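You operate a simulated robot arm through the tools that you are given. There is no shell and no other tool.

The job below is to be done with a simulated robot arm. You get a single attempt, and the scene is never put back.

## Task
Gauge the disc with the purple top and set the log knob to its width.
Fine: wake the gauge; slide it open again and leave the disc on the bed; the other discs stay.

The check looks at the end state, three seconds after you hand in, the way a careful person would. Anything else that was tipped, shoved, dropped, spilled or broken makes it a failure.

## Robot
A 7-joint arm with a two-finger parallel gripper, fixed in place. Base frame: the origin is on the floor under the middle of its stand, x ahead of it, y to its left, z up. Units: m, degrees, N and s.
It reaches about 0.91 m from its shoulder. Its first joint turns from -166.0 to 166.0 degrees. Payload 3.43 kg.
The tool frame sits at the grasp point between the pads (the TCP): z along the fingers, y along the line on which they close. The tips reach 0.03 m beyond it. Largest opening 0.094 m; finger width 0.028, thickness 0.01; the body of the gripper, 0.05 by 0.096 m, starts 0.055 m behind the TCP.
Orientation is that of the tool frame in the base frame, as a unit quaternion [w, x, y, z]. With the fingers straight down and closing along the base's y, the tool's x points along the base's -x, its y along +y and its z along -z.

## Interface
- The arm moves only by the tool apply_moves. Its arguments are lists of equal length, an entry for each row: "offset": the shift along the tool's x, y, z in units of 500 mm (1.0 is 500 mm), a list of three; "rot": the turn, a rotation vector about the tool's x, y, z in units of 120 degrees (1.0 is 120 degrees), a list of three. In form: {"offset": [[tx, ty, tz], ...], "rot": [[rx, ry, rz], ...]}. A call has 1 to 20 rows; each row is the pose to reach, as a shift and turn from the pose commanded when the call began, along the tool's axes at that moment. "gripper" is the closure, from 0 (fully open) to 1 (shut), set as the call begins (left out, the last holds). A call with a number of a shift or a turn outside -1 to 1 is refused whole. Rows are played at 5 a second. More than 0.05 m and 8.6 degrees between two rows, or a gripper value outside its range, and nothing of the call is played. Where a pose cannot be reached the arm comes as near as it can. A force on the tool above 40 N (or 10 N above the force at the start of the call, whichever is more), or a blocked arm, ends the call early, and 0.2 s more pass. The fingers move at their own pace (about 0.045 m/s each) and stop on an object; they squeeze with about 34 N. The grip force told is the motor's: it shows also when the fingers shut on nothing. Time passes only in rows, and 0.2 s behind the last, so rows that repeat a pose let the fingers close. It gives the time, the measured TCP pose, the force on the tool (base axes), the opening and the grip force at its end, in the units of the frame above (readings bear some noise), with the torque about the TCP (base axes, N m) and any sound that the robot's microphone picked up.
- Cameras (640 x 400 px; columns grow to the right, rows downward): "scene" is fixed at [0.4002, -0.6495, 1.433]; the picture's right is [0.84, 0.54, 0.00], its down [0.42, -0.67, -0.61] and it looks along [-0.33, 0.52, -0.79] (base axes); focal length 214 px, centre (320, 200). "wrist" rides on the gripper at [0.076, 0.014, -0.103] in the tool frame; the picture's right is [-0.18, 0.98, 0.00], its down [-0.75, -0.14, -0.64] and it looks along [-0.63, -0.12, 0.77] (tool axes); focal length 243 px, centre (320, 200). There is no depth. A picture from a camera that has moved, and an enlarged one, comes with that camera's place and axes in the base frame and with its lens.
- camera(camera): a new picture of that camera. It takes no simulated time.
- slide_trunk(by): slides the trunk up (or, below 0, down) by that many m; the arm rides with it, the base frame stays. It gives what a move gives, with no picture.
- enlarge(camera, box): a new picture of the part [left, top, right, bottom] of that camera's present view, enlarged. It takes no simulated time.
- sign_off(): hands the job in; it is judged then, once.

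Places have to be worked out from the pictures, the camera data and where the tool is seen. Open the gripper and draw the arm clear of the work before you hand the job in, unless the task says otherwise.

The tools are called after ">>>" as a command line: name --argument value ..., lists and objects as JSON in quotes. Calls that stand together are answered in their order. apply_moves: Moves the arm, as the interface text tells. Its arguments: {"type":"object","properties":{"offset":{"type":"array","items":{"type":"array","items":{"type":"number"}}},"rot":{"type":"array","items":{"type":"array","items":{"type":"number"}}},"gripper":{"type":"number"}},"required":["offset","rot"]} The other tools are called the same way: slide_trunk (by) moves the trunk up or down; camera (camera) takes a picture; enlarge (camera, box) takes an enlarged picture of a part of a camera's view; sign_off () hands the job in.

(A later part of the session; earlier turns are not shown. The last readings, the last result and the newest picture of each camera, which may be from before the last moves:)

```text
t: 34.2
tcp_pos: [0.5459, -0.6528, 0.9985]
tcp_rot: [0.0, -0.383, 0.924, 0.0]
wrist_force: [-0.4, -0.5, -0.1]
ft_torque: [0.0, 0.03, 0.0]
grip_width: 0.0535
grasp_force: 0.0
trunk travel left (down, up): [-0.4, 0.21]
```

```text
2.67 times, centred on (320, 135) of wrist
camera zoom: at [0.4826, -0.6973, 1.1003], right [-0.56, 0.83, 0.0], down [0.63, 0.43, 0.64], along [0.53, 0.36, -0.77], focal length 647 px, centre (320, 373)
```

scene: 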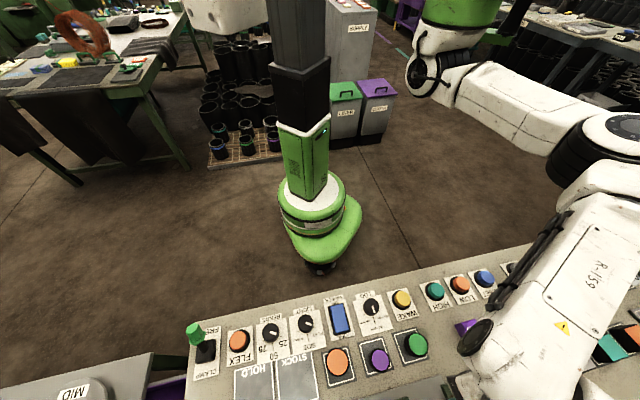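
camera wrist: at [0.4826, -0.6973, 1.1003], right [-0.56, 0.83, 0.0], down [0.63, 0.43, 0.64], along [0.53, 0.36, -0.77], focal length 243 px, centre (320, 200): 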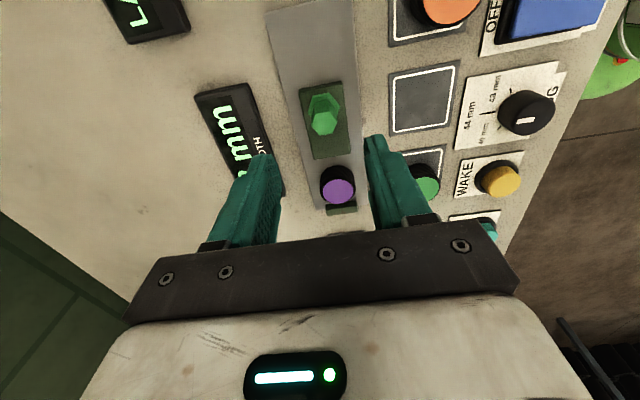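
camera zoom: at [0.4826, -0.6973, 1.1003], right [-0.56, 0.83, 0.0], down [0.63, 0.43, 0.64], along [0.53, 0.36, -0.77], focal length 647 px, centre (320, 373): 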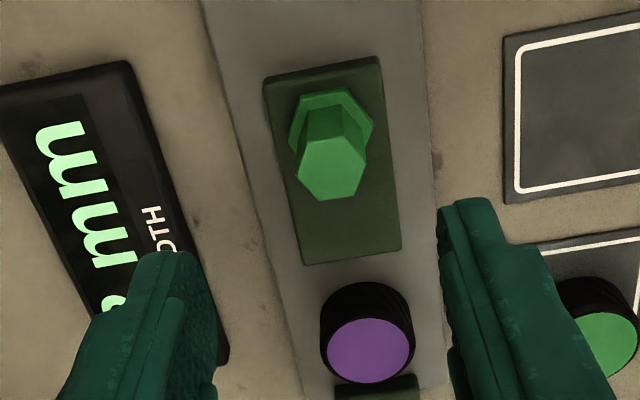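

The hex post is about 3.6 mm towards the robot from my tool axis, at roughly u=-0.077, v=0.844, with its top near z≈0.91. I'll correct and lower the open fingers around it, keeping the tips above the slider plate.

>>> apply_moves --offset '[[0.002, 0.005, 0.03], [0.0024, 0.0072, 0.07], [0.0024, 0.0072, 0.11], [0.0024, 0.0072, 0.145], [0.0024, 0.0072, 0.165]]' --rot '[[0, 0, 0], [0, 0, 0], [0, 0, 0], [0, 0, 0], [0, 0, 0]]'

>>> camera --camera "wrist"

>>> enlarge --camera "wrist" --box '[200, 80, 440, 230]'

```text
t: 35.4
tcp_pos: [0.5425, -0.6512, 0.9167]
tcp_rot: [0.0, -0.383, 0.924, 0.0]
wrist_force: [-0.4, -0.1, 0.0]
ft_torque: [0.03, 0.02, 0.0]
grip_width: 0.0538
grasp_force: 0.0
trunk travel left (down, up): [-0.4, 0.21]
```

```text
taken
camera wrist: at [0.479, -0.6955, 1.0176], right [-0.56, 0.83, 0.0], down [0.63, 0.43, 0.64], along [0.53, 0.36, -0.77], focal length 243 px, centre (320, 200)
```

wrist: 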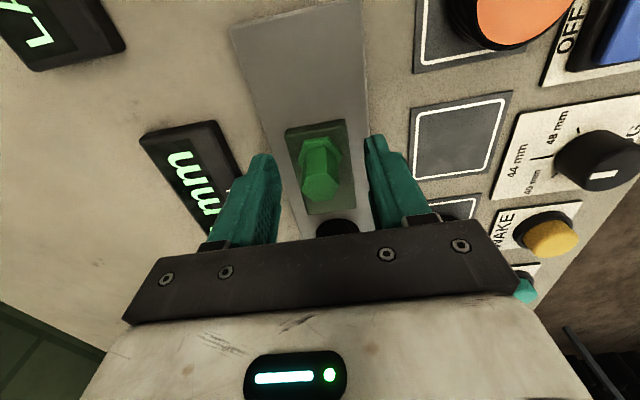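

```text
2.67 times, centred on (320, 155) of wrist
camera zoom: at [0.479, -0.6955, 1.0176], right [-0.56, 0.83, 0.0], down [0.63, 0.43, 0.64], along [0.53, 0.36, -0.77], focal length 647 px, centre (320, 320)
```

zoom: 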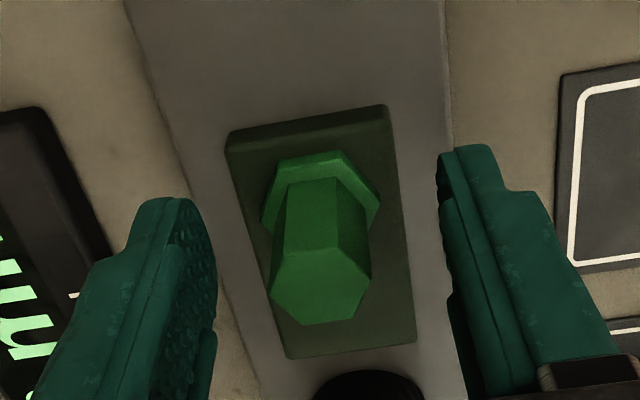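

The post is centred between the fingers and its top is roughly level with the TCP. I'll close on it.

>>> apply_moves --offset '[[0, 0, 0], [0, 0, 0], [0, 0, 0], [0, 0, 0], [0, 0, 0]]' --rot '[[0, 0, 0], [0, 0, 0], [0, 0, 0], [0, 0, 0], [0, 0, 0]]' --gripper 1

>>> enlarge --camera "wrist" --box '[200, 80, 440, 230]'

```text
t: 36.6
tcp_pos: [0.5421, -0.6515, 0.9175]
tcp_rot: [0.0, -0.383, 0.924, 0.0]
wrist_force: [5.6, -6.4, -1.0]
ft_torque: [0.22, 0.49, -0.05]
grip_width: 0.0217
grasp_force: 44.5
trunk travel left (down, up): [-0.4, 0.21]
```

```text
2.67 times, centred on (320, 155) of wrist
camera zoom: at [0.4796, -0.6958, 1.0178], right [-0.57, 0.82, 0.0], down [0.63, 0.43, 0.64], along [0.53, 0.36, -0.77], focal length 647 px, centre (320, 320)
```

zoom: 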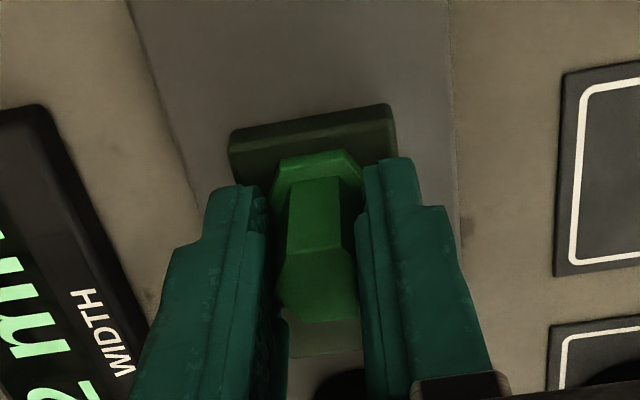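

I have the post at 21.7 mm with a small side load. I'll slide it slowly towards the fixed jaw, 28 mm first, with a slight side correction.

>>> apply_moves --offset '[[-0.004, -0.001, 0], [-0.009, -0.002, 0], [-0.014, -0.002, 0], [-0.019, -0.002, 0], [-0.024, -0.002, 0], [-0.029, -0.002, 0], [-0.034, -0.002, 0], [-0.039, -0.002, 0], [-0.044, -0.002, 0], [-0.049, -0.002, 0], [-0.054, -0.002, 0]]' --rot '[[0, 0, 0], [0, 0, 0], [0, 0, 0], [0, 0, 0], [0, 0, 0], [0, 0, 0], [0, 0, 0], [0, 0, 0], [0, 0, 0], [0, 0, 0], [0, 0, 0]]'

>>> camera --camera "wrist"

```text
t: 39.0
tcp_pos: [0.5615, -0.6319, 0.9161]
tcp_rot: [0.001, -0.384, 0.923, 0.0]
wrist_force: [0.8, -2.2, 6.6]
ft_torque: [0.62, 0.43, 0.01]
grip_width: 0.0216
grasp_force: 44.9
trunk travel left (down, up): [-0.4, 0.21]
```

```text
taken
camera wrist: at [0.4986, -0.6767, 1.0179], right [-0.57, 0.82, 0.0], down [0.63, 0.43, 0.64], along [0.53, 0.36, -0.77], focal length 243 px, centre (320, 200)
```

wrist: 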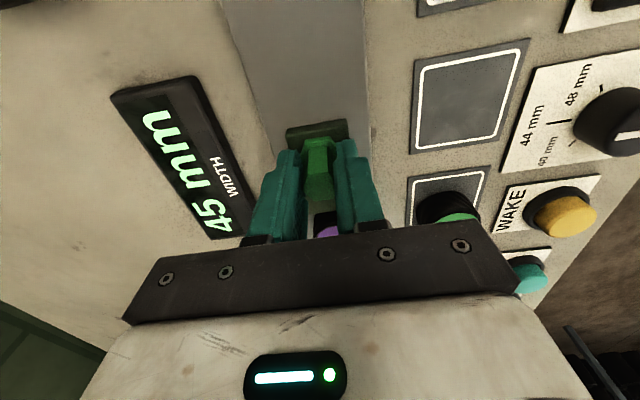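

The display now reads "45 mm" and follows the slide. I'll continue 4 mm in small steps, watching the force.

>>> apply_moves --offset '[[-0.002, 0, 0], [-0.004, 0, 0], [-0.006, 0, 0], [-0.008, 0, 0]]' --rot '[[0, 0, 0], [0, 0, 0], [0, 0, 0], [0, 0, 0]]'

>>> enlarge --camera "wrist" --box '[90, 60, 410, 260]'

```text
t: 40.0
tcp_pos: [0.5667, -0.6288, 0.9163]
tcp_rot: [0.0, -0.382, 0.924, -0.001]
wrist_force: [2.0, -3.1, 10.7]
ft_torque: [0.28, 0.52, 0.0]
grip_width: 0.0216
grasp_force: 45.0
trunk travel left (down, up): [-0.4, 0.21]
```

```text
2.00 times, centred on (250, 160) of wrist
camera zoom: at [0.5017, -0.6736, 1.0179], right [-0.56, 0.83, 0.0], down [0.63, 0.43, 0.64], along [0.53, 0.36, -0.77], focal length 485 px, centre (460, 280)
```

zoom: 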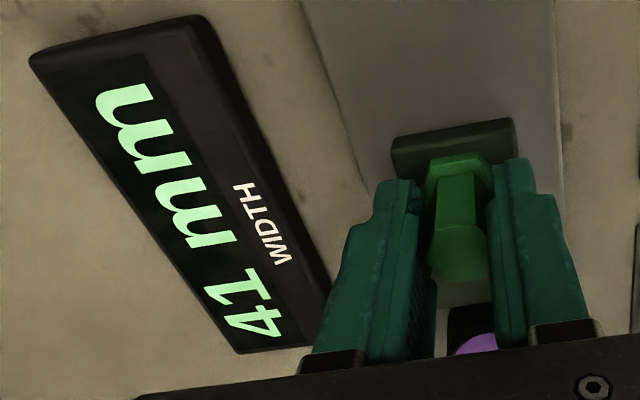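

It reads 41 mm with no closing force yet. I'll go on in 1 mm steps.

>>> apply_moves --offset '[[-0.001, 0, 0], [-0.002, 0, 0], [-0.003, 0, 0], [-0.004, 0, 0]]' --rot '[[0, 0, 0], [0, 0, 0], [0, 0, 0], [0, 0, 0]]'

>>> enlarge --camera "wrist" --box '[90, 60, 410, 260]'

```text
t: 41.0
tcp_pos: [0.5666, -0.6292, 0.917]
tcp_rot: [0.0, -0.382, 0.924, 0.0]
wrist_force: [-0.3, -2.9, 5.8]
ft_torque: [-0.61, -0.28, 0.04]
grip_width: 0.0216
grasp_force: 45.3
trunk travel left (down, up): [-0.4, 0.21]
```

```text
2.00 times, centred on (250, 160) of wrist
camera zoom: at [0.5021, -0.6731, 1.0178], right [-0.56, 0.83, 0.0], down [0.63, 0.43, 0.64], along [0.53, 0.36, -0.77], focal length 485 px, centre (460, 280)
```

zoom: 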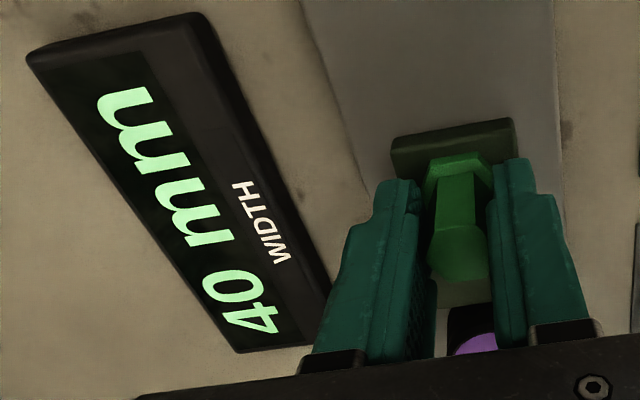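

It reads 40 mm and the load pattern changed slightly. I'll push 1 to 2 mm more to see whether the jaws are really against the disc.

>>> apply_moves --offset '[[-0.001, 0, 0], [-0.002, 0, 0], [-0.003, 0, 0]]' --rot '[[0, 0, 0], [0, 0, 0], [0, 0, 0]]'

>>> enlarge --camera "wrist" --box '[90, 60, 410, 260]'

```text
t: 41.8
tcp_pos: [0.5679, -0.6281, 0.9154]
tcp_rot: [-0.001, -0.382, 0.924, -0.001]
wrist_force: [-1.1, -17.3, 8.9]
ft_torque: [1.16, -0.45, -0.17]
grip_width: 0.0216
grasp_force: 44.7
trunk travel left (down, up): [-0.4, 0.21]
```

```text
2.00 times, centred on (250, 160) of wrist
camera zoom: at [0.5022, -0.6727, 1.0179], right [-0.56, 0.83, 0.0], down [0.63, 0.43, 0.64], along [0.53, 0.36, -0.77], focal length 485 px, centre (460, 280)
```

zoom: 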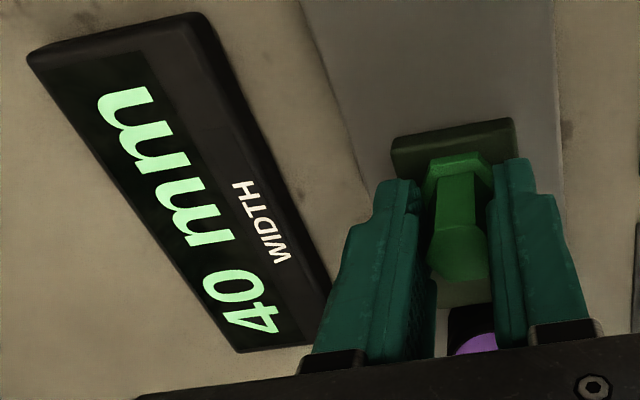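

The reading stays at 40 mm while the closing force rose to about 13 N. One more half-millimetre push will confirm that it's clamped on the disc.

>>> apply_moves --offset '[[-0.001, 0, 0], [-0.0015, 0, 0], [-0.0015, 0, 0]]' --rot '[[0, 0, 0], [0, 0, 0], [0, 0, 0]]'

>>> camera --camera "wrist"

>>> enlarge --camera "wrist" --box '[90, 60, 250, 260]'

```text
t: 42.6
tcp_pos: [0.567, -0.6274, 0.9157]
tcp_rot: [-0.002, -0.383, 0.924, -0.002]
wrist_force: [-4.9, -27.0, 11.8]
ft_torque: [0.55, 0.03, -0.14]
grip_width: 0.0218
grasp_force: 45.0
trunk travel left (down, up): [-0.4, 0.21]
```

```text
taken
camera wrist: at [0.5025, -0.6724, 1.018], right [-0.56, 0.83, 0.0], down [0.63, 0.43, 0.64], along [0.53, 0.36, -0.77], focal length 243 px, centre (320, 200)
```

wrist: 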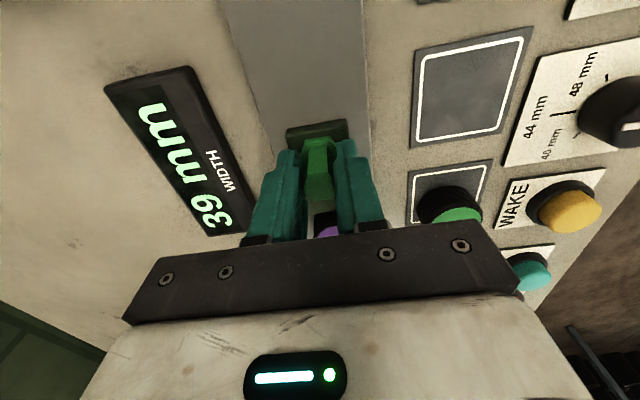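

```text
2.00 times, centred on (170, 160) of wrist
camera zoom: at [0.5025, -0.6724, 1.018], right [-0.56, 0.83, 0.0], down [0.63, 0.43, 0.64], along [0.53, 0.36, -0.77], focal length 485 px, centre (620, 280)
```

zoom: 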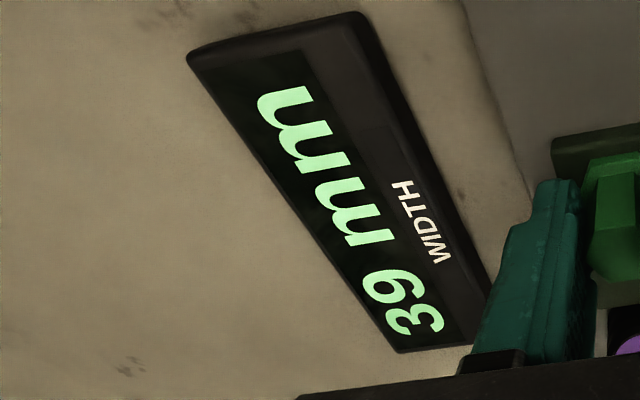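

It now reads 39 mm with 23 N of closing force, so it may not have been fully seated before. I'll push slightly more to find the settled value.

>>> apply_moves --offset '[[-0.001, 0, 0], [-0.001, 0, 0], [-0.001, 0, 0]]' --rot '[[0, 0, 0], [0, 0, 0], [0, 0, 0]]'

>>> camera --camera "wrist"

```text
t: 43.4
tcp_pos: [0.5671, -0.6292, 0.9173]
tcp_rot: [-0.002, -0.382, 0.924, -0.002]
wrist_force: [-9.4, -30.9, 17.0]
ft_torque: [0.66, 0.04, -0.11]
grip_width: 0.022
grasp_force: 44.6
trunk travel left (down, up): [-0.4, 0.21]
```

```text
taken
camera wrist: at [0.5026, -0.6722, 1.018], right [-0.56, 0.83, 0.0], down [0.63, 0.43, 0.64], along [0.53, 0.36, -0.77], focal length 243 px, centre (320, 200)
```

wrist: 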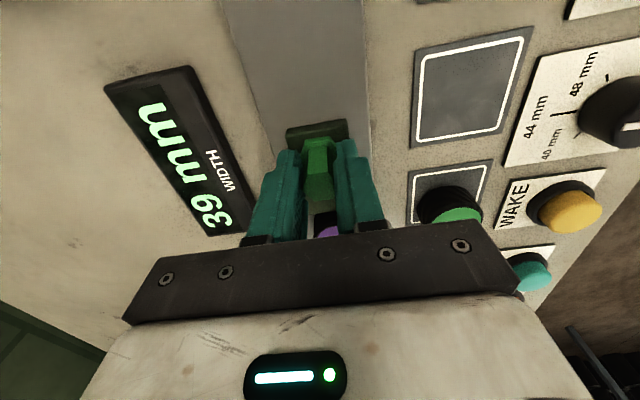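

Camera-position history suggests contact began at about 40 mm, and the extra force squeezed the reading to 39. I'll back off the commanded push to nearly zero force and read the settled value.

>>> apply_moves --offset '[[0.001, 0, 0], [0.002, 0, 0], [0.003, 0, 0], [0.0035, 0, 0], [0.0035, 0, 0]]' --rot '[[0, 0, 0], [0, 0, 0], [0, 0, 0], [0, 0, 0], [0, 0, 0]]'

>>> camera --camera "wrist"

```text
t: 44.6
tcp_pos: [0.5667, -0.6288, 0.9164]
tcp_rot: [-0.003, -0.383, 0.924, -0.002]
wrist_force: [-3.4, -32.0, 5.7]
ft_torque: [-0.44, 1.1, -0.01]
grip_width: 0.0215
grasp_force: 45.4
trunk travel left (down, up): [-0.4, 0.21]
```

```text
taken
camera wrist: at [0.5028, -0.6723, 1.018], right [-0.57, 0.82, 0.0], down [0.63, 0.44, 0.64], along [0.53, 0.36, -0.77], focal length 243 px, centre (320, 200)
```

wrist: 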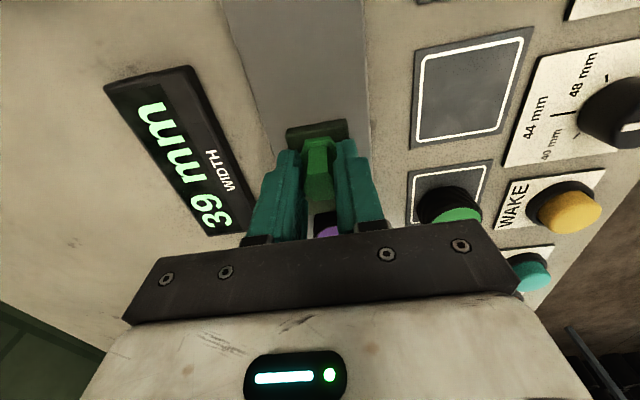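

The force is still about 25 N, as the arm's controller lags behind. I'll back off further and re-read.

>>> apply_moves --offset '[[0.001, 0, 0], [0.001, 0, 0], [0.002, 0, 0], [0.002, 0, 0], [0.002, 0, 0]]' --rot '[[0, 0, 0], [0, 0, 0], [0, 0, 0], [0, 0, 0], [0, 0, 0]]'

>>> enlarge --camera "wrist" --box '[90, 60, 250, 260]'

```text
t: 45.8
tcp_pos: [0.5665, -0.6291, 0.9156]
tcp_rot: [-0.002, -0.382, 0.924, -0.001]
wrist_force: [-1.5, -28.3, 4.6]
ft_torque: [-0.29, 0.93, -0.04]
grip_width: 0.0216
grasp_force: 45.0
trunk travel left (down, up): [-0.4, 0.21]
```

```text
2.00 times, centred on (170, 160) of wrist
camera zoom: at [0.5027, -0.6724, 1.0179], right [-0.56, 0.83, 0.0], down [0.63, 0.43, 0.64], along [0.53, 0.36, -0.77], focal length 485 px, centre (620, 280)
```

zoom: 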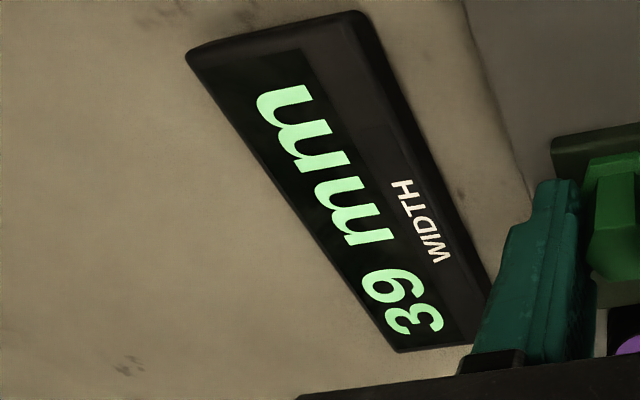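

Some force remains (about 21 N along the slide). I'll back off 1.5 mm more with waiting rows.

>>> apply_moves --offset '[[0.001, 0, 0], [0.002, 0, 0], [0.003, 0, 0], [0.003, 0, 0], [0.003, 0, 0], [0.003, 0, 0]]' --rot '[[0, 0, 0], [0, 0, 0], [0, 0, 0], [0, 0, 0], [0, 0, 0], [0, 0, 0]]'

>>> enlarge --camera "wrist" --box '[90, 60, 250, 260]'

```text
t: 47.2
tcp_pos: [0.5661, -0.6283, 0.9165]
tcp_rot: [0.001, -0.382, 0.924, 0.002]
wrist_force: [-4.1, -1.8, 2.6]
ft_torque: [-1.15, 0.25, 0.04]
grip_width: 0.0216
grasp_force: 45.1
trunk travel left (down, up): [-0.4, 0.21]
```

```text
2.00 times, centred on (170, 160) of wrist
camera zoom: at [0.5024, -0.6732, 1.0176], right [-0.57, 0.82, 0.0], down [0.63, 0.43, 0.64], along [0.53, 0.36, -0.77], focal length 485 px, centre (620, 280)
```

zoom: 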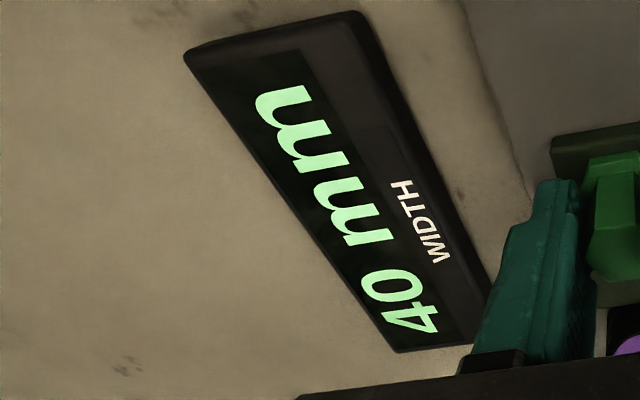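

At light contact (about 4 N) it reads 40 mm. I'll release the post briefly so that no arm force acts on the gauge and read the settled value.

>>> apply_moves --offset '[[0, 0, 0], [0, 0, 0], [0, 0, 0], [0, 0, 0]]' --rot '[[0, 0, 0], [0, 0, 0], [0, 0, 0], [0, 0, 0]]' --gripper 0.5

>>> camera --camera "wrist"

>>> enlarge --camera "wrist" --box '[200, 80, 440, 230]'

```text
t: 48.2
tcp_pos: [0.5661, -0.6298, 0.9163]
tcp_rot: [0.0, -0.383, 0.924, 0.0]
wrist_force: [-0.1, 0.5, -0.9]
ft_torque: [0.0, 0.01, -0.01]
grip_width: 0.0467
grasp_force: 0.1
trunk travel left (down, up): [-0.4, 0.21]
```

```text
taken
camera wrist: at [0.5021, -0.6738, 1.0181], right [-0.56, 0.83, 0.0], down [0.63, 0.43, 0.64], along [0.53, 0.36, -0.77], focal length 243 px, centre (320, 200)
```

wrist: 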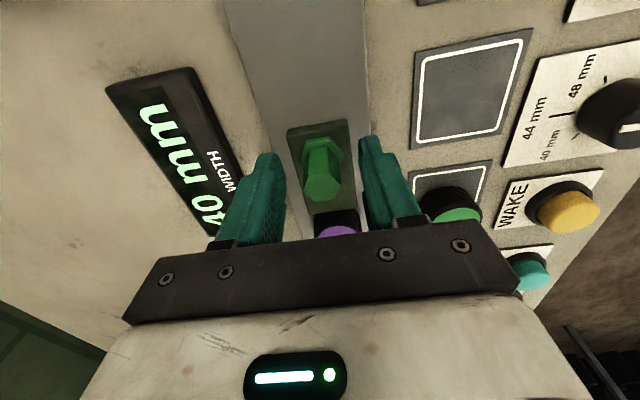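

```text
2.67 times, centred on (320, 155) of wrist
camera zoom: at [0.5021, -0.6738, 1.0181], right [-0.56, 0.83, 0.0], down [0.63, 0.43, 0.64], along [0.53, 0.36, -0.77], focal length 647 px, centre (320, 320)
```

zoom: 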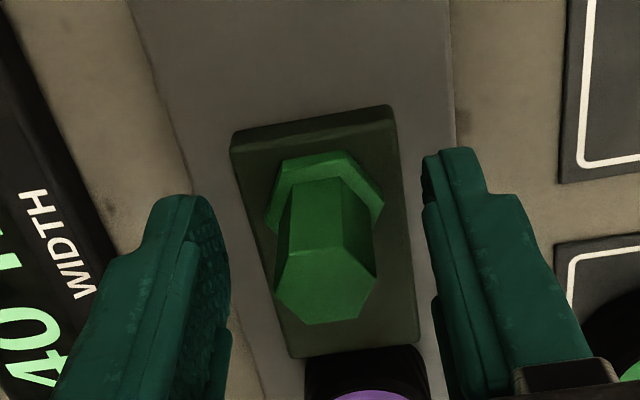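

With nothing touching the post, the gauge settles at "40 mm", so the disc's width is 40 mm. Now I'll re-centre, grip the post again and slide the jaw back open.

>>> apply_moves --offset '[[0, 0.0024, 0], [0, 0.0024, 0]]' --rot '[[0, 0, 0], [0, 0, 0]]'

>>> apply_moves --offset '[[0, 0, 0], [0, 0, 0], [0, 0, 0], [0, 0, 0]]' --rot '[[0, 0, 0], [0, 0, 0], [0, 0, 0], [0, 0, 0]]' --gripper 1

>>> apply_moves --offset '[[0.004, 0, 0], [0.009, 0, 0], [0.014, 0, 0], [0.019, 0, 0], [0.024, 0, 0], [0.029, 0, 0], [0.034, 0, 0], [0.039, 0, 0], [0.044, 0, 0], [0.049, 0, 0], [0.054, 0, 0], [0.058, 0, 0], [0.061, 0, 0]]' --rot '[[0, 0, 0], [0, 0, 0], [0, 0, 0], [0, 0, 0], [0, 0, 0], [0, 0, 0], [0, 0, 0], [0, 0, 0], [0, 0, 0], [0, 0, 0], [0, 0, 0], [0, 0, 0], [0, 0, 0]]'

>>> camera --camera "wrist"

```text
t: 48.8
tcp_pos: [0.5646, -0.6291, 0.9171]
tcp_rot: [-0.001, -0.382, 0.924, 0.001]
wrist_force: [0.0, -0.5, 0.0]
ft_torque: [0.0, 0.0, 0.01]
grip_width: 0.0469
grasp_force: 0.0
trunk travel left (down, up): [-0.4, 0.21]
```

```text
t: 49.8
tcp_pos: [0.5658, -0.6295, 0.9166]
tcp_rot: [0.0, -0.382, 0.924, 0.0]
wrist_force: [7.4, -11.3, -1.9]
ft_torque: [0.23, 0.43, -0.04]
grip_width: 0.0215
grasp_force: 45.3
trunk travel left (down, up): [-0.4, 0.21]
```

```text
t: 52.6
tcp_pos: [0.543, -0.6511, 0.9154]
tcp_rot: [0.001, -0.382, 0.924, -0.002]
wrist_force: [24.6, -25.1, 8.9]
ft_torque: [-0.53, 0.9, 0.03]
grip_width: 0.0217
grasp_force: 44.9
trunk travel left (down, up): [-0.4, 0.21]
```

```text
taken
camera wrist: at [0.4798, -0.6948, 1.0178], right [-0.56, 0.83, 0.0], down [0.63, 0.43, 0.64], along [0.53, 0.36, -0.77], focal length 243 px, centre (320, 200)
```

wrist: 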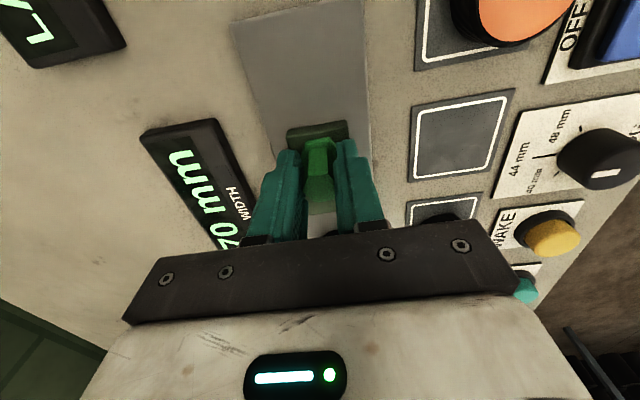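

The gauge reads 70 mm open, but there is a sideways load of about 35 N on the grip. I'll relieve that sideways and open the last 2 mm.

>>> apply_moves --offset '[[0, -0.002, 0], [0.001, -0.004, 0], [0.002, -0.005, 0], [0.003, -0.005, 0], [0.003, -0.005, 0]]' --rot '[[0, 0, 0], [0, 0, 0], [0, 0, 0], [0, 0, 0], [0, 0, 0]]'

>>> camera --camera "wrist"

```text
t: 53.8
tcp_pos: [0.5427, -0.653, 0.9154]
tcp_rot: [0.0, -0.382, 0.924, 0.001]
wrist_force: [3.5, -3.6, 14.9]
ft_torque: [0.36, -1.41, -0.1]
grip_width: 0.0217
grasp_force: 45.4
trunk travel left (down, up): [-0.4, 0.21]
```

```text
taken
camera wrist: at [0.4788, -0.6965, 1.0178], right [-0.56, 0.83, 0.0], down [0.63, 0.43, 0.64], along [0.53, 0.36, -0.77], focal length 243 px, centre (320, 200)
```

wrist: 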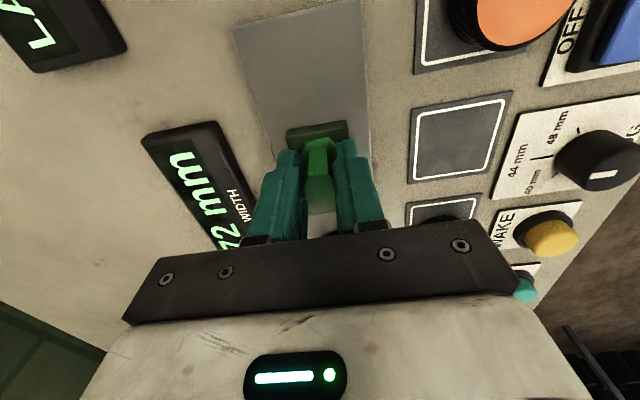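

The gauge is open at 72 mm again with low forces. I'll release the post and rise straight up.

>>> apply_moves --offset '[[0, 0, 0], [0, 0, 0], [0, 0, 0]]' --rot '[[0, 0, 0], [0, 0, 0], [0, 0, 0]]' --gripper 0.4

>>> apply_moves --offset '[[0, 0, -0.02], [0, 0, -0.06], [0, 0, -0.12], [0, 0, -0.2], [0, 0, -0.28]]' --rot '[[0, 0, 0], [0, 0, 0], [0, 0, 0], [0, 0, 0], [0, 0, 0]]'

>>> camera --camera "wrist"

>>> enlarge --camera "wrist" --box '[200, 60, 440, 210]'

```text
t: 54.6
tcp_pos: [0.5441, -0.6523, 0.9151]
tcp_rot: [0.0, -0.383, 0.924, 0.001]
wrist_force: [-0.3, -0.2, 0.5]
ft_torque: [-0.01, -0.01, 0.01]
grip_width: 0.0562
grasp_force: 0.1
trunk travel left (down, up): [-0.4, 0.21]
```

```text
t: 55.8
tcp_pos: [0.5455, -0.6536, 1.0549]
tcp_rot: [-0.001, -0.383, 0.924, 0.001]
wrist_force: [-0.5, -0.6, 0.5]
ft_torque: [-0.01, 0.03, 0.01]
grip_width: 0.0561
grasp_force: 0.0
trunk travel left (down, up): [-0.4, 0.21]
```

```text
taken
camera wrist: at [0.4811, -0.6974, 1.1571], right [-0.56, 0.83, 0.0], down [0.63, 0.43, 0.64], along [0.53, 0.36, -0.77], focal length 243 px, centre (320, 200)
```

wrist: 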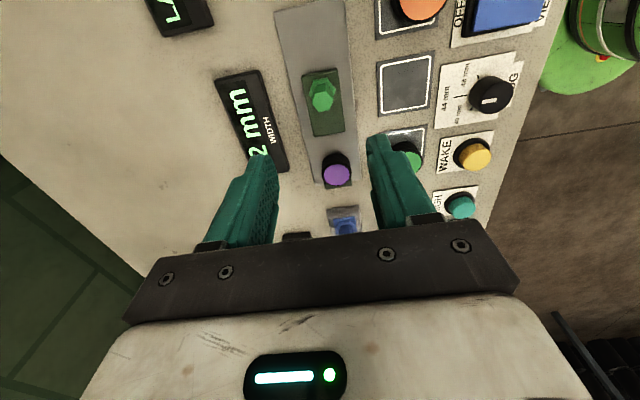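

```text
2.67 times, centred on (320, 135) of wrist
camera zoom: at [0.4811, -0.6974, 1.1571], right [-0.56, 0.83, 0.0], down [0.63, 0.43, 0.64], along [0.53, 0.36, -0.77], focal length 647 px, centre (320, 373)
```

zoom: 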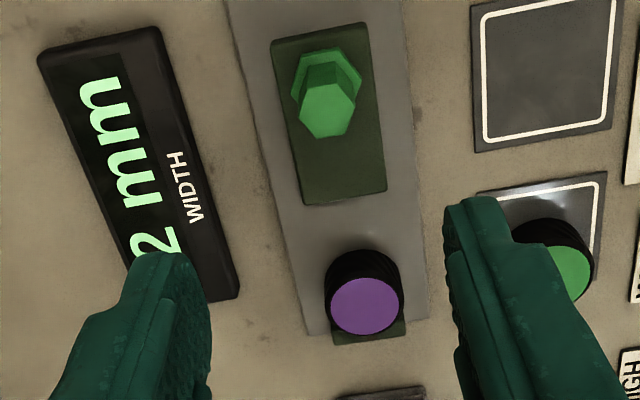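

The disc sits on the bed at the fixed jaw and the slider is open at 72 mm. Next is the LOG knob: I'll move above it (about u=-0.034, v=0.663), turn the tool to a neutral yaw that leaves room to rotate, and look at it closely.

>>> apply_moves --offset '[[-0.01, 0.046, 0], [-0.02, 0.092, 0], [-0.03, 0.138, 0], [-0.04, 0.185, 0], [-0.051, 0.231, 0], [-0.062, 0.278, 0], [-0.073, 0.324, 0], [-0.084, 0.37, 0], [-0.084, 0.37, 0]]' --rot '[[0, 0, 0.0677], [0, 0, 0.1354], [0, 0, 0.2031], [0, 0, 0.2708], [0, 0, 0.3385], [0, 0, 0.4063], [0, 0, 0.474], [0, 0, 0.5417], [0, 0, 0.5417]]'

>>> camera --camera "wrist"

>>> enlarge --camera "wrist" --box '[240, 40, 400, 140]'

>>> camera --camera "scene"

```text
t: 57.8
tcp_pos: [0.4418, -0.491, 1.0568]
tcp_rot: [0.0, 0.174, 0.985, -0.001]
wrist_force: [-0.6, 0.2, 0.6]
ft_torque: [0.01, 0.01, 0.03]
grip_width: 0.0564
grasp_force: 0.1
trunk travel left (down, up): [-0.4, 0.21]
```

```text
taken
camera wrist: at [0.3753, -0.4516, 1.158], right [0.51, 0.86, 0.0], down [0.66, -0.39, 0.64], along [0.55, -0.33, -0.77], focal length 243 px, centre (320, 200)
```

wrist: 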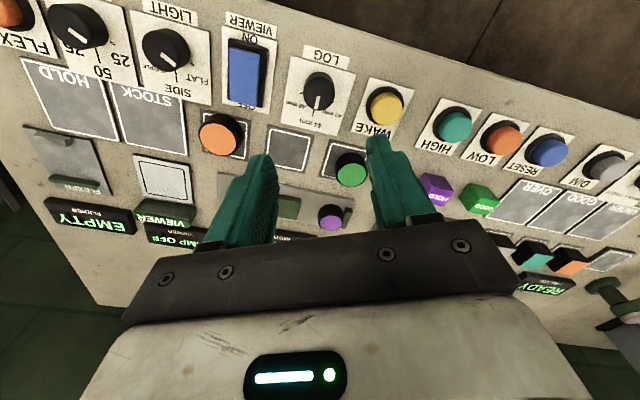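

```text
4.00 times, centred on (320, 90) of wrist
camera zoom: at [0.3753, -0.4516, 1.158], right [0.51, 0.86, 0.0], down [0.66, -0.39, 0.64], along [0.55, -0.33, -0.77], focal length 970 px, centre (320, 640)
```

zoom: 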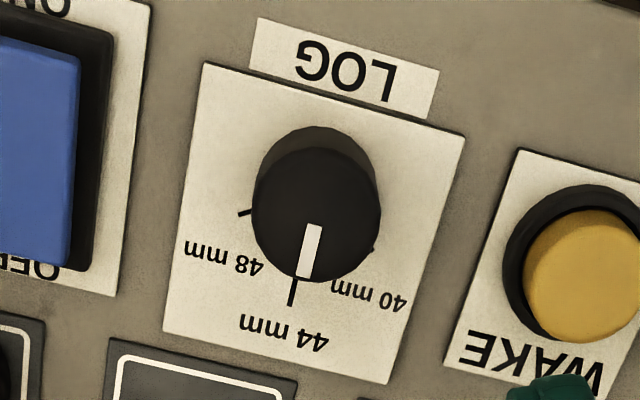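

```text
taken
```

scene: 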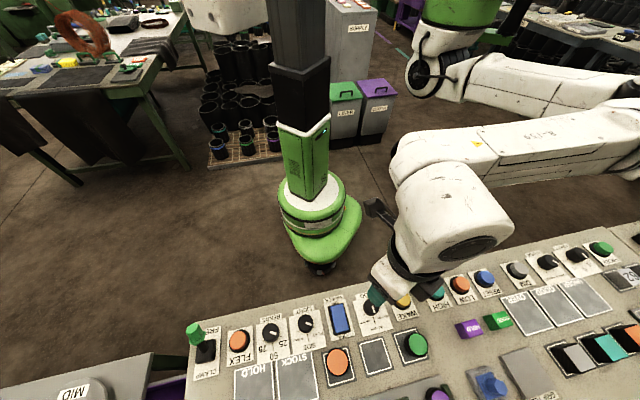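

The LOG knob is centred under the tool at about (0.441,-0.491), with its top at z≈0.897 and a diameter of about 33 mm. Its ticks look about ±60° apart for ±4 mm. I'll lower the open fingers around it.

>>> apply_moves --offset '[[0, 0, 0.06], [0, 0, 0.12], [0, 0, 0.18], [0, 0, 0.24], [0, 0, 0.28], [0, 0, 0.28]]' --rot '[[0, 0, 0], [0, 0, 0], [0, 0, 0], [0, 0, 0], [0, 0, 0], [0, 0, 0]]'

>>> enlarge --camera "wrist" --box '[200, 80, 440, 230]'

```text
t: 59.2
tcp_pos: [0.4414, -0.4912, 0.9148]
tcp_rot: [-0.001, 0.174, 0.985, 0.0]
wrist_force: [0.5, 0.0, -0.6]
ft_torque: [0.0, 0.04, -0.02]
grip_width: 0.0564
grasp_force: 0.0
trunk travel left (down, up): [-0.4, 0.21]
```

```text
2.67 times, centred on (320, 155) of wrist
camera zoom: at [0.3755, -0.4516, 1.0165], right [0.51, 0.86, 0.0], down [0.66, -0.39, 0.64], along [0.55, -0.33, -0.77], focal length 647 px, centre (320, 320)
```

zoom: 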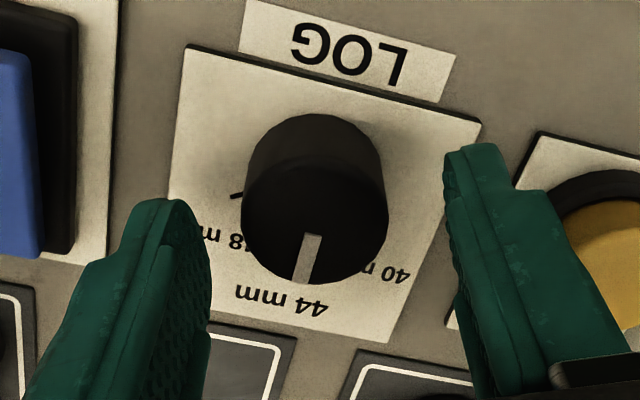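

The knob is centred between the fingers within about 1 mm. I'll lower another 1 cm with a small correction and close on it.

>>> apply_moves --offset '[[0, -0.002, 0.01], [0, -0.002, 0.02], [0, -0.002, 0.022]]' --rot '[[0, 0, 0], [0, 0, 0], [0, 0, 0]]'

>>> apply_moves --offset '[[0, 0, 0], [0, 0, 0], [0, 0, 0], [0, 0, 0]]' --rot '[[0, 0, 0], [0, 0, 0], [0, 0, 0], [0, 0, 0]]' --gripper 1

>>> enlarge --camera "wrist" --box '[200, 80, 440, 230]'

```text
t: 60.0
tcp_pos: [0.4409, -0.492, 0.9037]
tcp_rot: [0.0, 0.173, 0.985, 0.001]
wrist_force: [-0.1, 0.0, 0.2]
ft_torque: [-0.02, 0.03, 0.0]
grip_width: 0.0567
grasp_force: 0.0
trunk travel left (down, up): [-0.4, 0.21]
```

```text
t: 61.0
tcp_pos: [0.4423, -0.4931, 0.9051]
tcp_rot: [0.0, 0.174, 0.985, 0.0]
wrist_force: [0.8, 6.2, -1.1]
ft_torque: [-0.22, -0.1, -0.03]
grip_width: 0.0347
grasp_force: 44.8
trunk travel left (down, up): [-0.4, 0.21]
```

```text
2.67 times, centred on (320, 155) of wrist
camera zoom: at [0.3754, -0.4535, 1.0055], right [0.51, 0.86, 0.0], down [0.66, -0.39, 0.64], along [0.55, -0.33, -0.77], focal length 647 px, centre (320, 320)
```

zoom: 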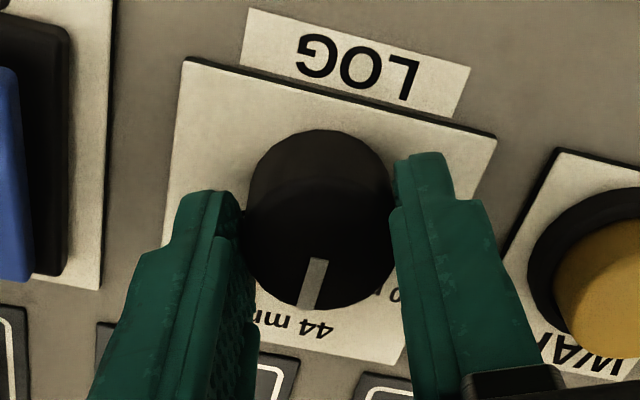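

The knob is gripped at 34.7 mm. I'll turn it about 45° first towards 40 mm (counter-clockwise from above) and check.

>>> apply_moves --offset '[[0, 0, 0], [0, 0, 0], [0, 0, 0], [0, 0, 0], [0, 0, 0], [0, 0, 0], [0, 0, 0], [0, 0, 0], [0, 0, 0]]' --rot '[[0, 0, -0.04], [0, 0, -0.083], [0, 0, -0.125], [0, 0, -0.167], [0, 0, -0.208], [0, 0, -0.25], [0, 0, -0.292], [0, 0, -0.333], [0, 0, -0.375]]'

>>> camera --camera "wrist"

>>> enlarge --camera "wrist" --box '[200, 80, 440, 230]'

```text
t: 63.0
tcp_pos: [0.4427, -0.4938, 0.9038]
tcp_rot: [-0.001, -0.217, 0.976, 0.001]
wrist_force: [-9.3, -1.7, -34.4]
ft_torque: [-0.57, 0.38, 0.0]
grip_width: 0.0346
grasp_force: 44.9
trunk travel left (down, up): [-0.4, 0.21]
```

```text
taken
camera wrist: at [0.3673, -0.5133, 1.0057], right [-0.25, 0.97, 0.0], down [0.74, 0.19, 0.64], along [0.62, 0.16, -0.77], focal length 243 px, centre (320, 200)
```

wrist: 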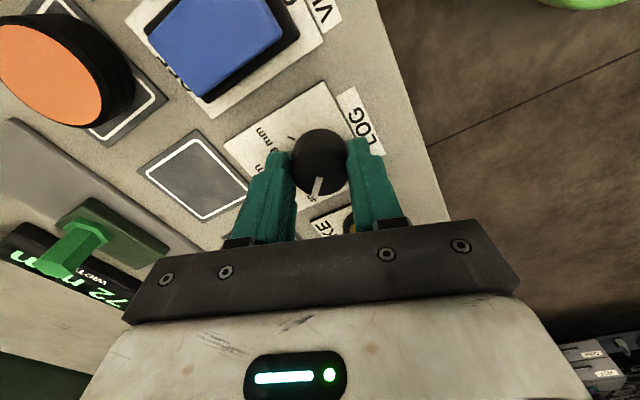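

```text
2.67 times, centred on (320, 155) of wrist
camera zoom: at [0.3673, -0.5133, 1.0057], right [-0.25, 0.97, 0.0], down [0.74, 0.19, 0.64], along [0.62, 0.16, -0.77], focal length 647 px, centre (320, 320)
```

zoom: 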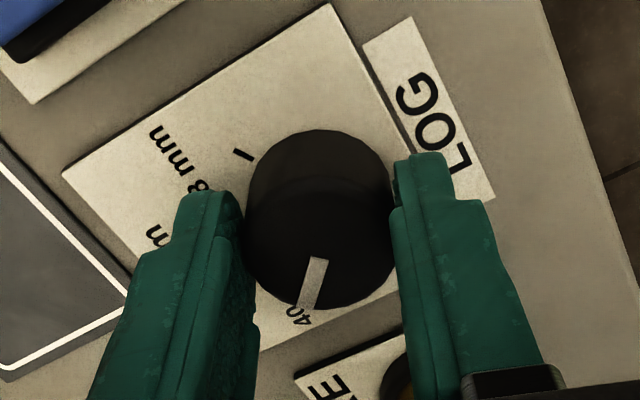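

The knob turned with the gripper by 45°, but about 34 N of vertical pull built up. I'll lower slightly to relieve it, then turn the remaining 15°.

>>> apply_moves --offset '[[0, 0, 0.001], [0, 0, 0.002], [0, 0, 0.003], [0, 0, 0.003]]' --rot '[[0, 0, 0], [0, 0, 0], [0, 0, 0], [0, 0, 0]]'

```text
t: 64.0
tcp_pos: [0.4429, -0.4937, 0.9046]
tcp_rot: [-0.001, -0.217, 0.976, -0.001]
wrist_force: [-6.4, -3.5, -17.8]
ft_torque: [0.21, 0.97, 0.02]
grip_width: 0.035
grasp_force: 45.0
trunk travel left (down, up): [-0.4, 0.21]
```

The pull dropped to 18 N. I'll lower a touch more while turning the remaining 15°.

>>> apply_moves --offset '[[0, 0, 0.001], [0, 0, 0.002], [0, 0, 0.002], [0, 0, 0.002], [0, 0, 0.002]]' --rot '[[0, 0, -0.03], [0, 0, -0.06], [0, 0, -0.095], [0, 0, -0.125], [0, 0, -0.125]]'

>>> enlarge --camera "wrist" --box '[200, 80, 440, 230]'

```text
t: 65.2
tcp_pos: [0.4432, -0.4941, 0.904]
tcp_rot: [0.0, -0.343, 0.939, 0.0]
wrist_force: [0.4, -3.1, 7.3]
ft_torque: [0.14, 0.25, 0.0]
grip_width: 0.0346
grasp_force: 45.1
trunk travel left (down, up): [-0.4, 0.21]
```

```text
2.67 times, centred on (320, 155) of wrist
camera zoom: at [0.3748, -0.5322, 1.0056], right [-0.49, 0.87, 0.0], down [0.67, 0.38, 0.64], along [0.56, 0.31, -0.77], focal length 647 px, centre (320, 320)
```

zoom: 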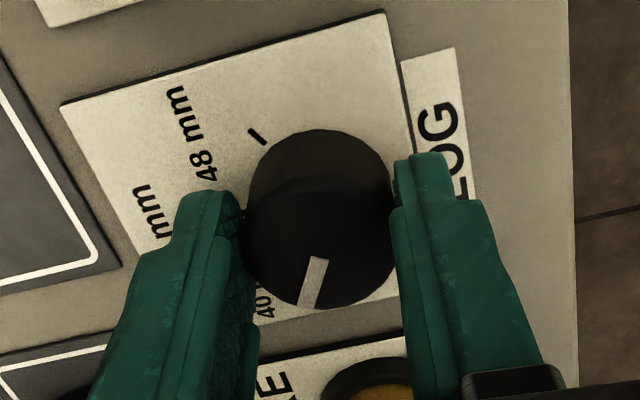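

The tool has turned 60° in total and the forces are small. I'll release the knob, rise and check the pointer against the 40 tick.

>>> apply_moves --offset '[[0, 0, 0], [0, 0, 0], [0, 0, 0]]' --rot '[[0, 0, 0], [0, 0, 0], [0, 0, 0]]' --gripper 0.4

>>> apply_moves --offset '[[0, 0, -0.02], [0, 0, -0.06], [0, 0, -0.12], [0, 0, -0.2], [0, 0, -0.28], [0, 0, -0.28]]' --rot '[[0, 0, 0], [0, 0, 0], [0, 0, 0], [0, 0, 0], [0, 0, 0], [0, 0, 0]]'

>>> camera --camera "wrist"

>>> enlarge --camera "wrist" --box '[240, 40, 400, 140]'

>>> enlarge --camera "scene" --box '[320, 270, 440, 345]'

```text
t: 66.0
tcp_pos: [0.442, -0.4935, 0.903]
tcp_rot: [0.0, -0.342, 0.94, 0.001]
wrist_force: [-0.7, 0.9, -0.3]
ft_torque: [-0.05, 0.03, 0.01]
grip_width: 0.0566
grasp_force: 0.0
trunk travel left (down, up): [-0.4, 0.21]
```

```text
t: 67.4
tcp_pos: [0.4424, -0.4913, 1.0445]
tcp_rot: [0.0, -0.342, 0.94, -0.001]
wrist_force: [0.2, -0.1, -0.3]
ft_torque: [0.0, -0.02, -0.05]
grip_width: 0.0565
grasp_force: 0.0
trunk travel left (down, up): [-0.4, 0.21]
```

```text
taken
camera wrist: at [0.375, -0.5307, 1.1453], right [-0.49, 0.87, 0.0], down [0.67, 0.38, 0.64], along [0.56, 0.32, -0.77], focal length 243 px, centre (320, 200)
```

wrist: 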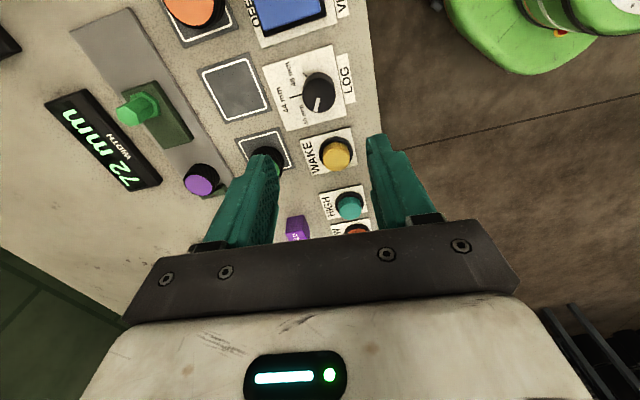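

```text
4.00 times, centred on (320, 90) of wrist
camera zoom: at [0.375, -0.5307, 1.1453], right [-0.49, 0.87, 0.0], down [0.67, 0.38, 0.64], along [0.56, 0.32, -0.77], focal length 970 px, centre (320, 640)
```

zoom: 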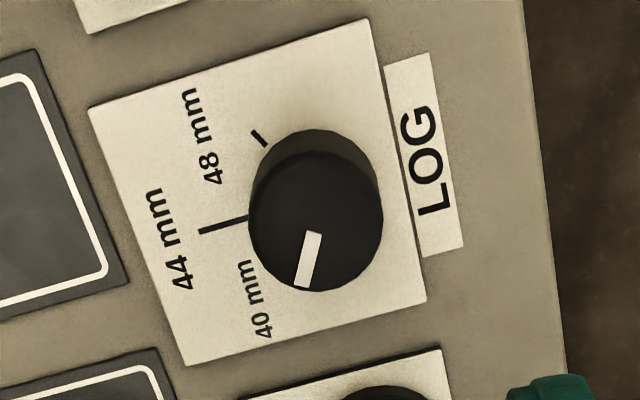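

```text
5.33 times, centred on (380, 308) of scene
camera zoom: at [0.4002, -0.6495, 1.433], right [0.84, 0.54, 0.0], down [0.42, -0.67, -0.61], along [-0.33, 0.52, -0.79], focal length 1144 px, centre (0, -373)
```

zoom: 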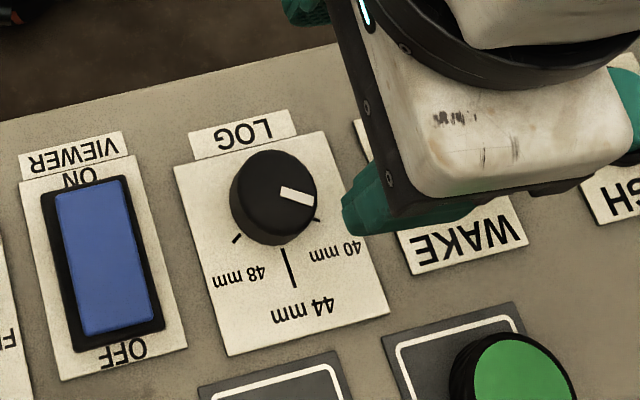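

The pointer looks close to the 40 tick. For a precise check I'll move the tool forward so the camera looks almost straight down on the knob.

>>> apply_moves --offset '[[-0.05, 0, 0.02], [-0.1, 0.01, 0.05], [-0.11, 0.02, 0.05]]' --rot '[[0, 0, 0], [0, 0, 0], [0, 0, 0]]'

>>> camera --camera "wrist"

>>> enlarge --camera "wrist" --box '[256, 0, 384, 80]'

>>> enlarge --camera "scene" --box '[350, 290, 398, 320]'

```text
t: 68.2
tcp_pos: [0.477, -0.4489, 1.0192]
tcp_rot: [0.0, -0.342, 0.94, 0.0]
wrist_force: [-0.3, 0.4, -0.1]
ft_torque: [0.02, 0.01, -0.01]
grip_width: 0.0564
grasp_force: 0.0
trunk travel left (down, up): [-0.4, 0.21]
```

```text
taken
camera wrist: at [0.4103, -0.4873, 1.1208], right [-0.49, 0.87, 0.0], down [0.67, 0.38, 0.64], along [0.56, 0.31, -0.77], focal length 243 px, centre (320, 200)
```

wrist: 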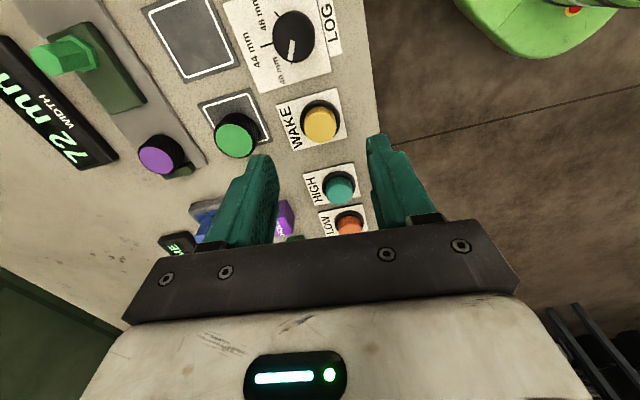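

```text
5.00 times, centred on (320, 40) of wrist
camera zoom: at [0.4103, -0.4873, 1.1208], right [-0.49, 0.87, 0.0], down [0.67, 0.38, 0.64], along [0.56, 0.31, -0.77], focal length 1213 px, centre (320, 1000)
```

zoom: 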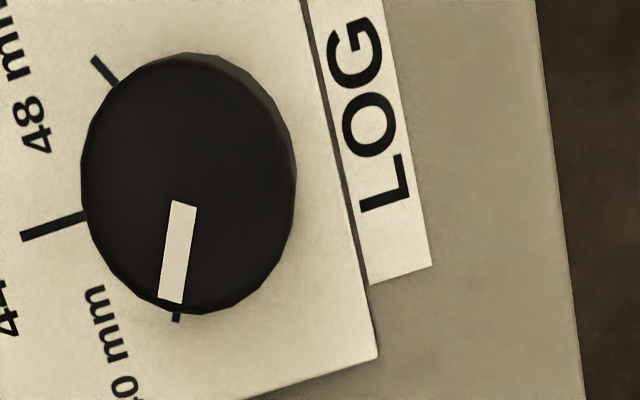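

```text
13.33 times, centred on (374, 305) of scene
camera zoom: at [0.4002, -0.6495, 1.433], right [0.84, 0.54, 0.0], down [0.42, -0.67, -0.61], along [-0.33, 0.52, -0.79], focal length 2860 px, centre (-400, -1200)
```

zoom: 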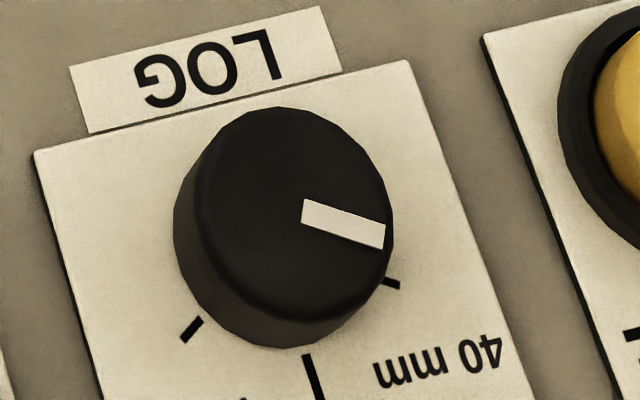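

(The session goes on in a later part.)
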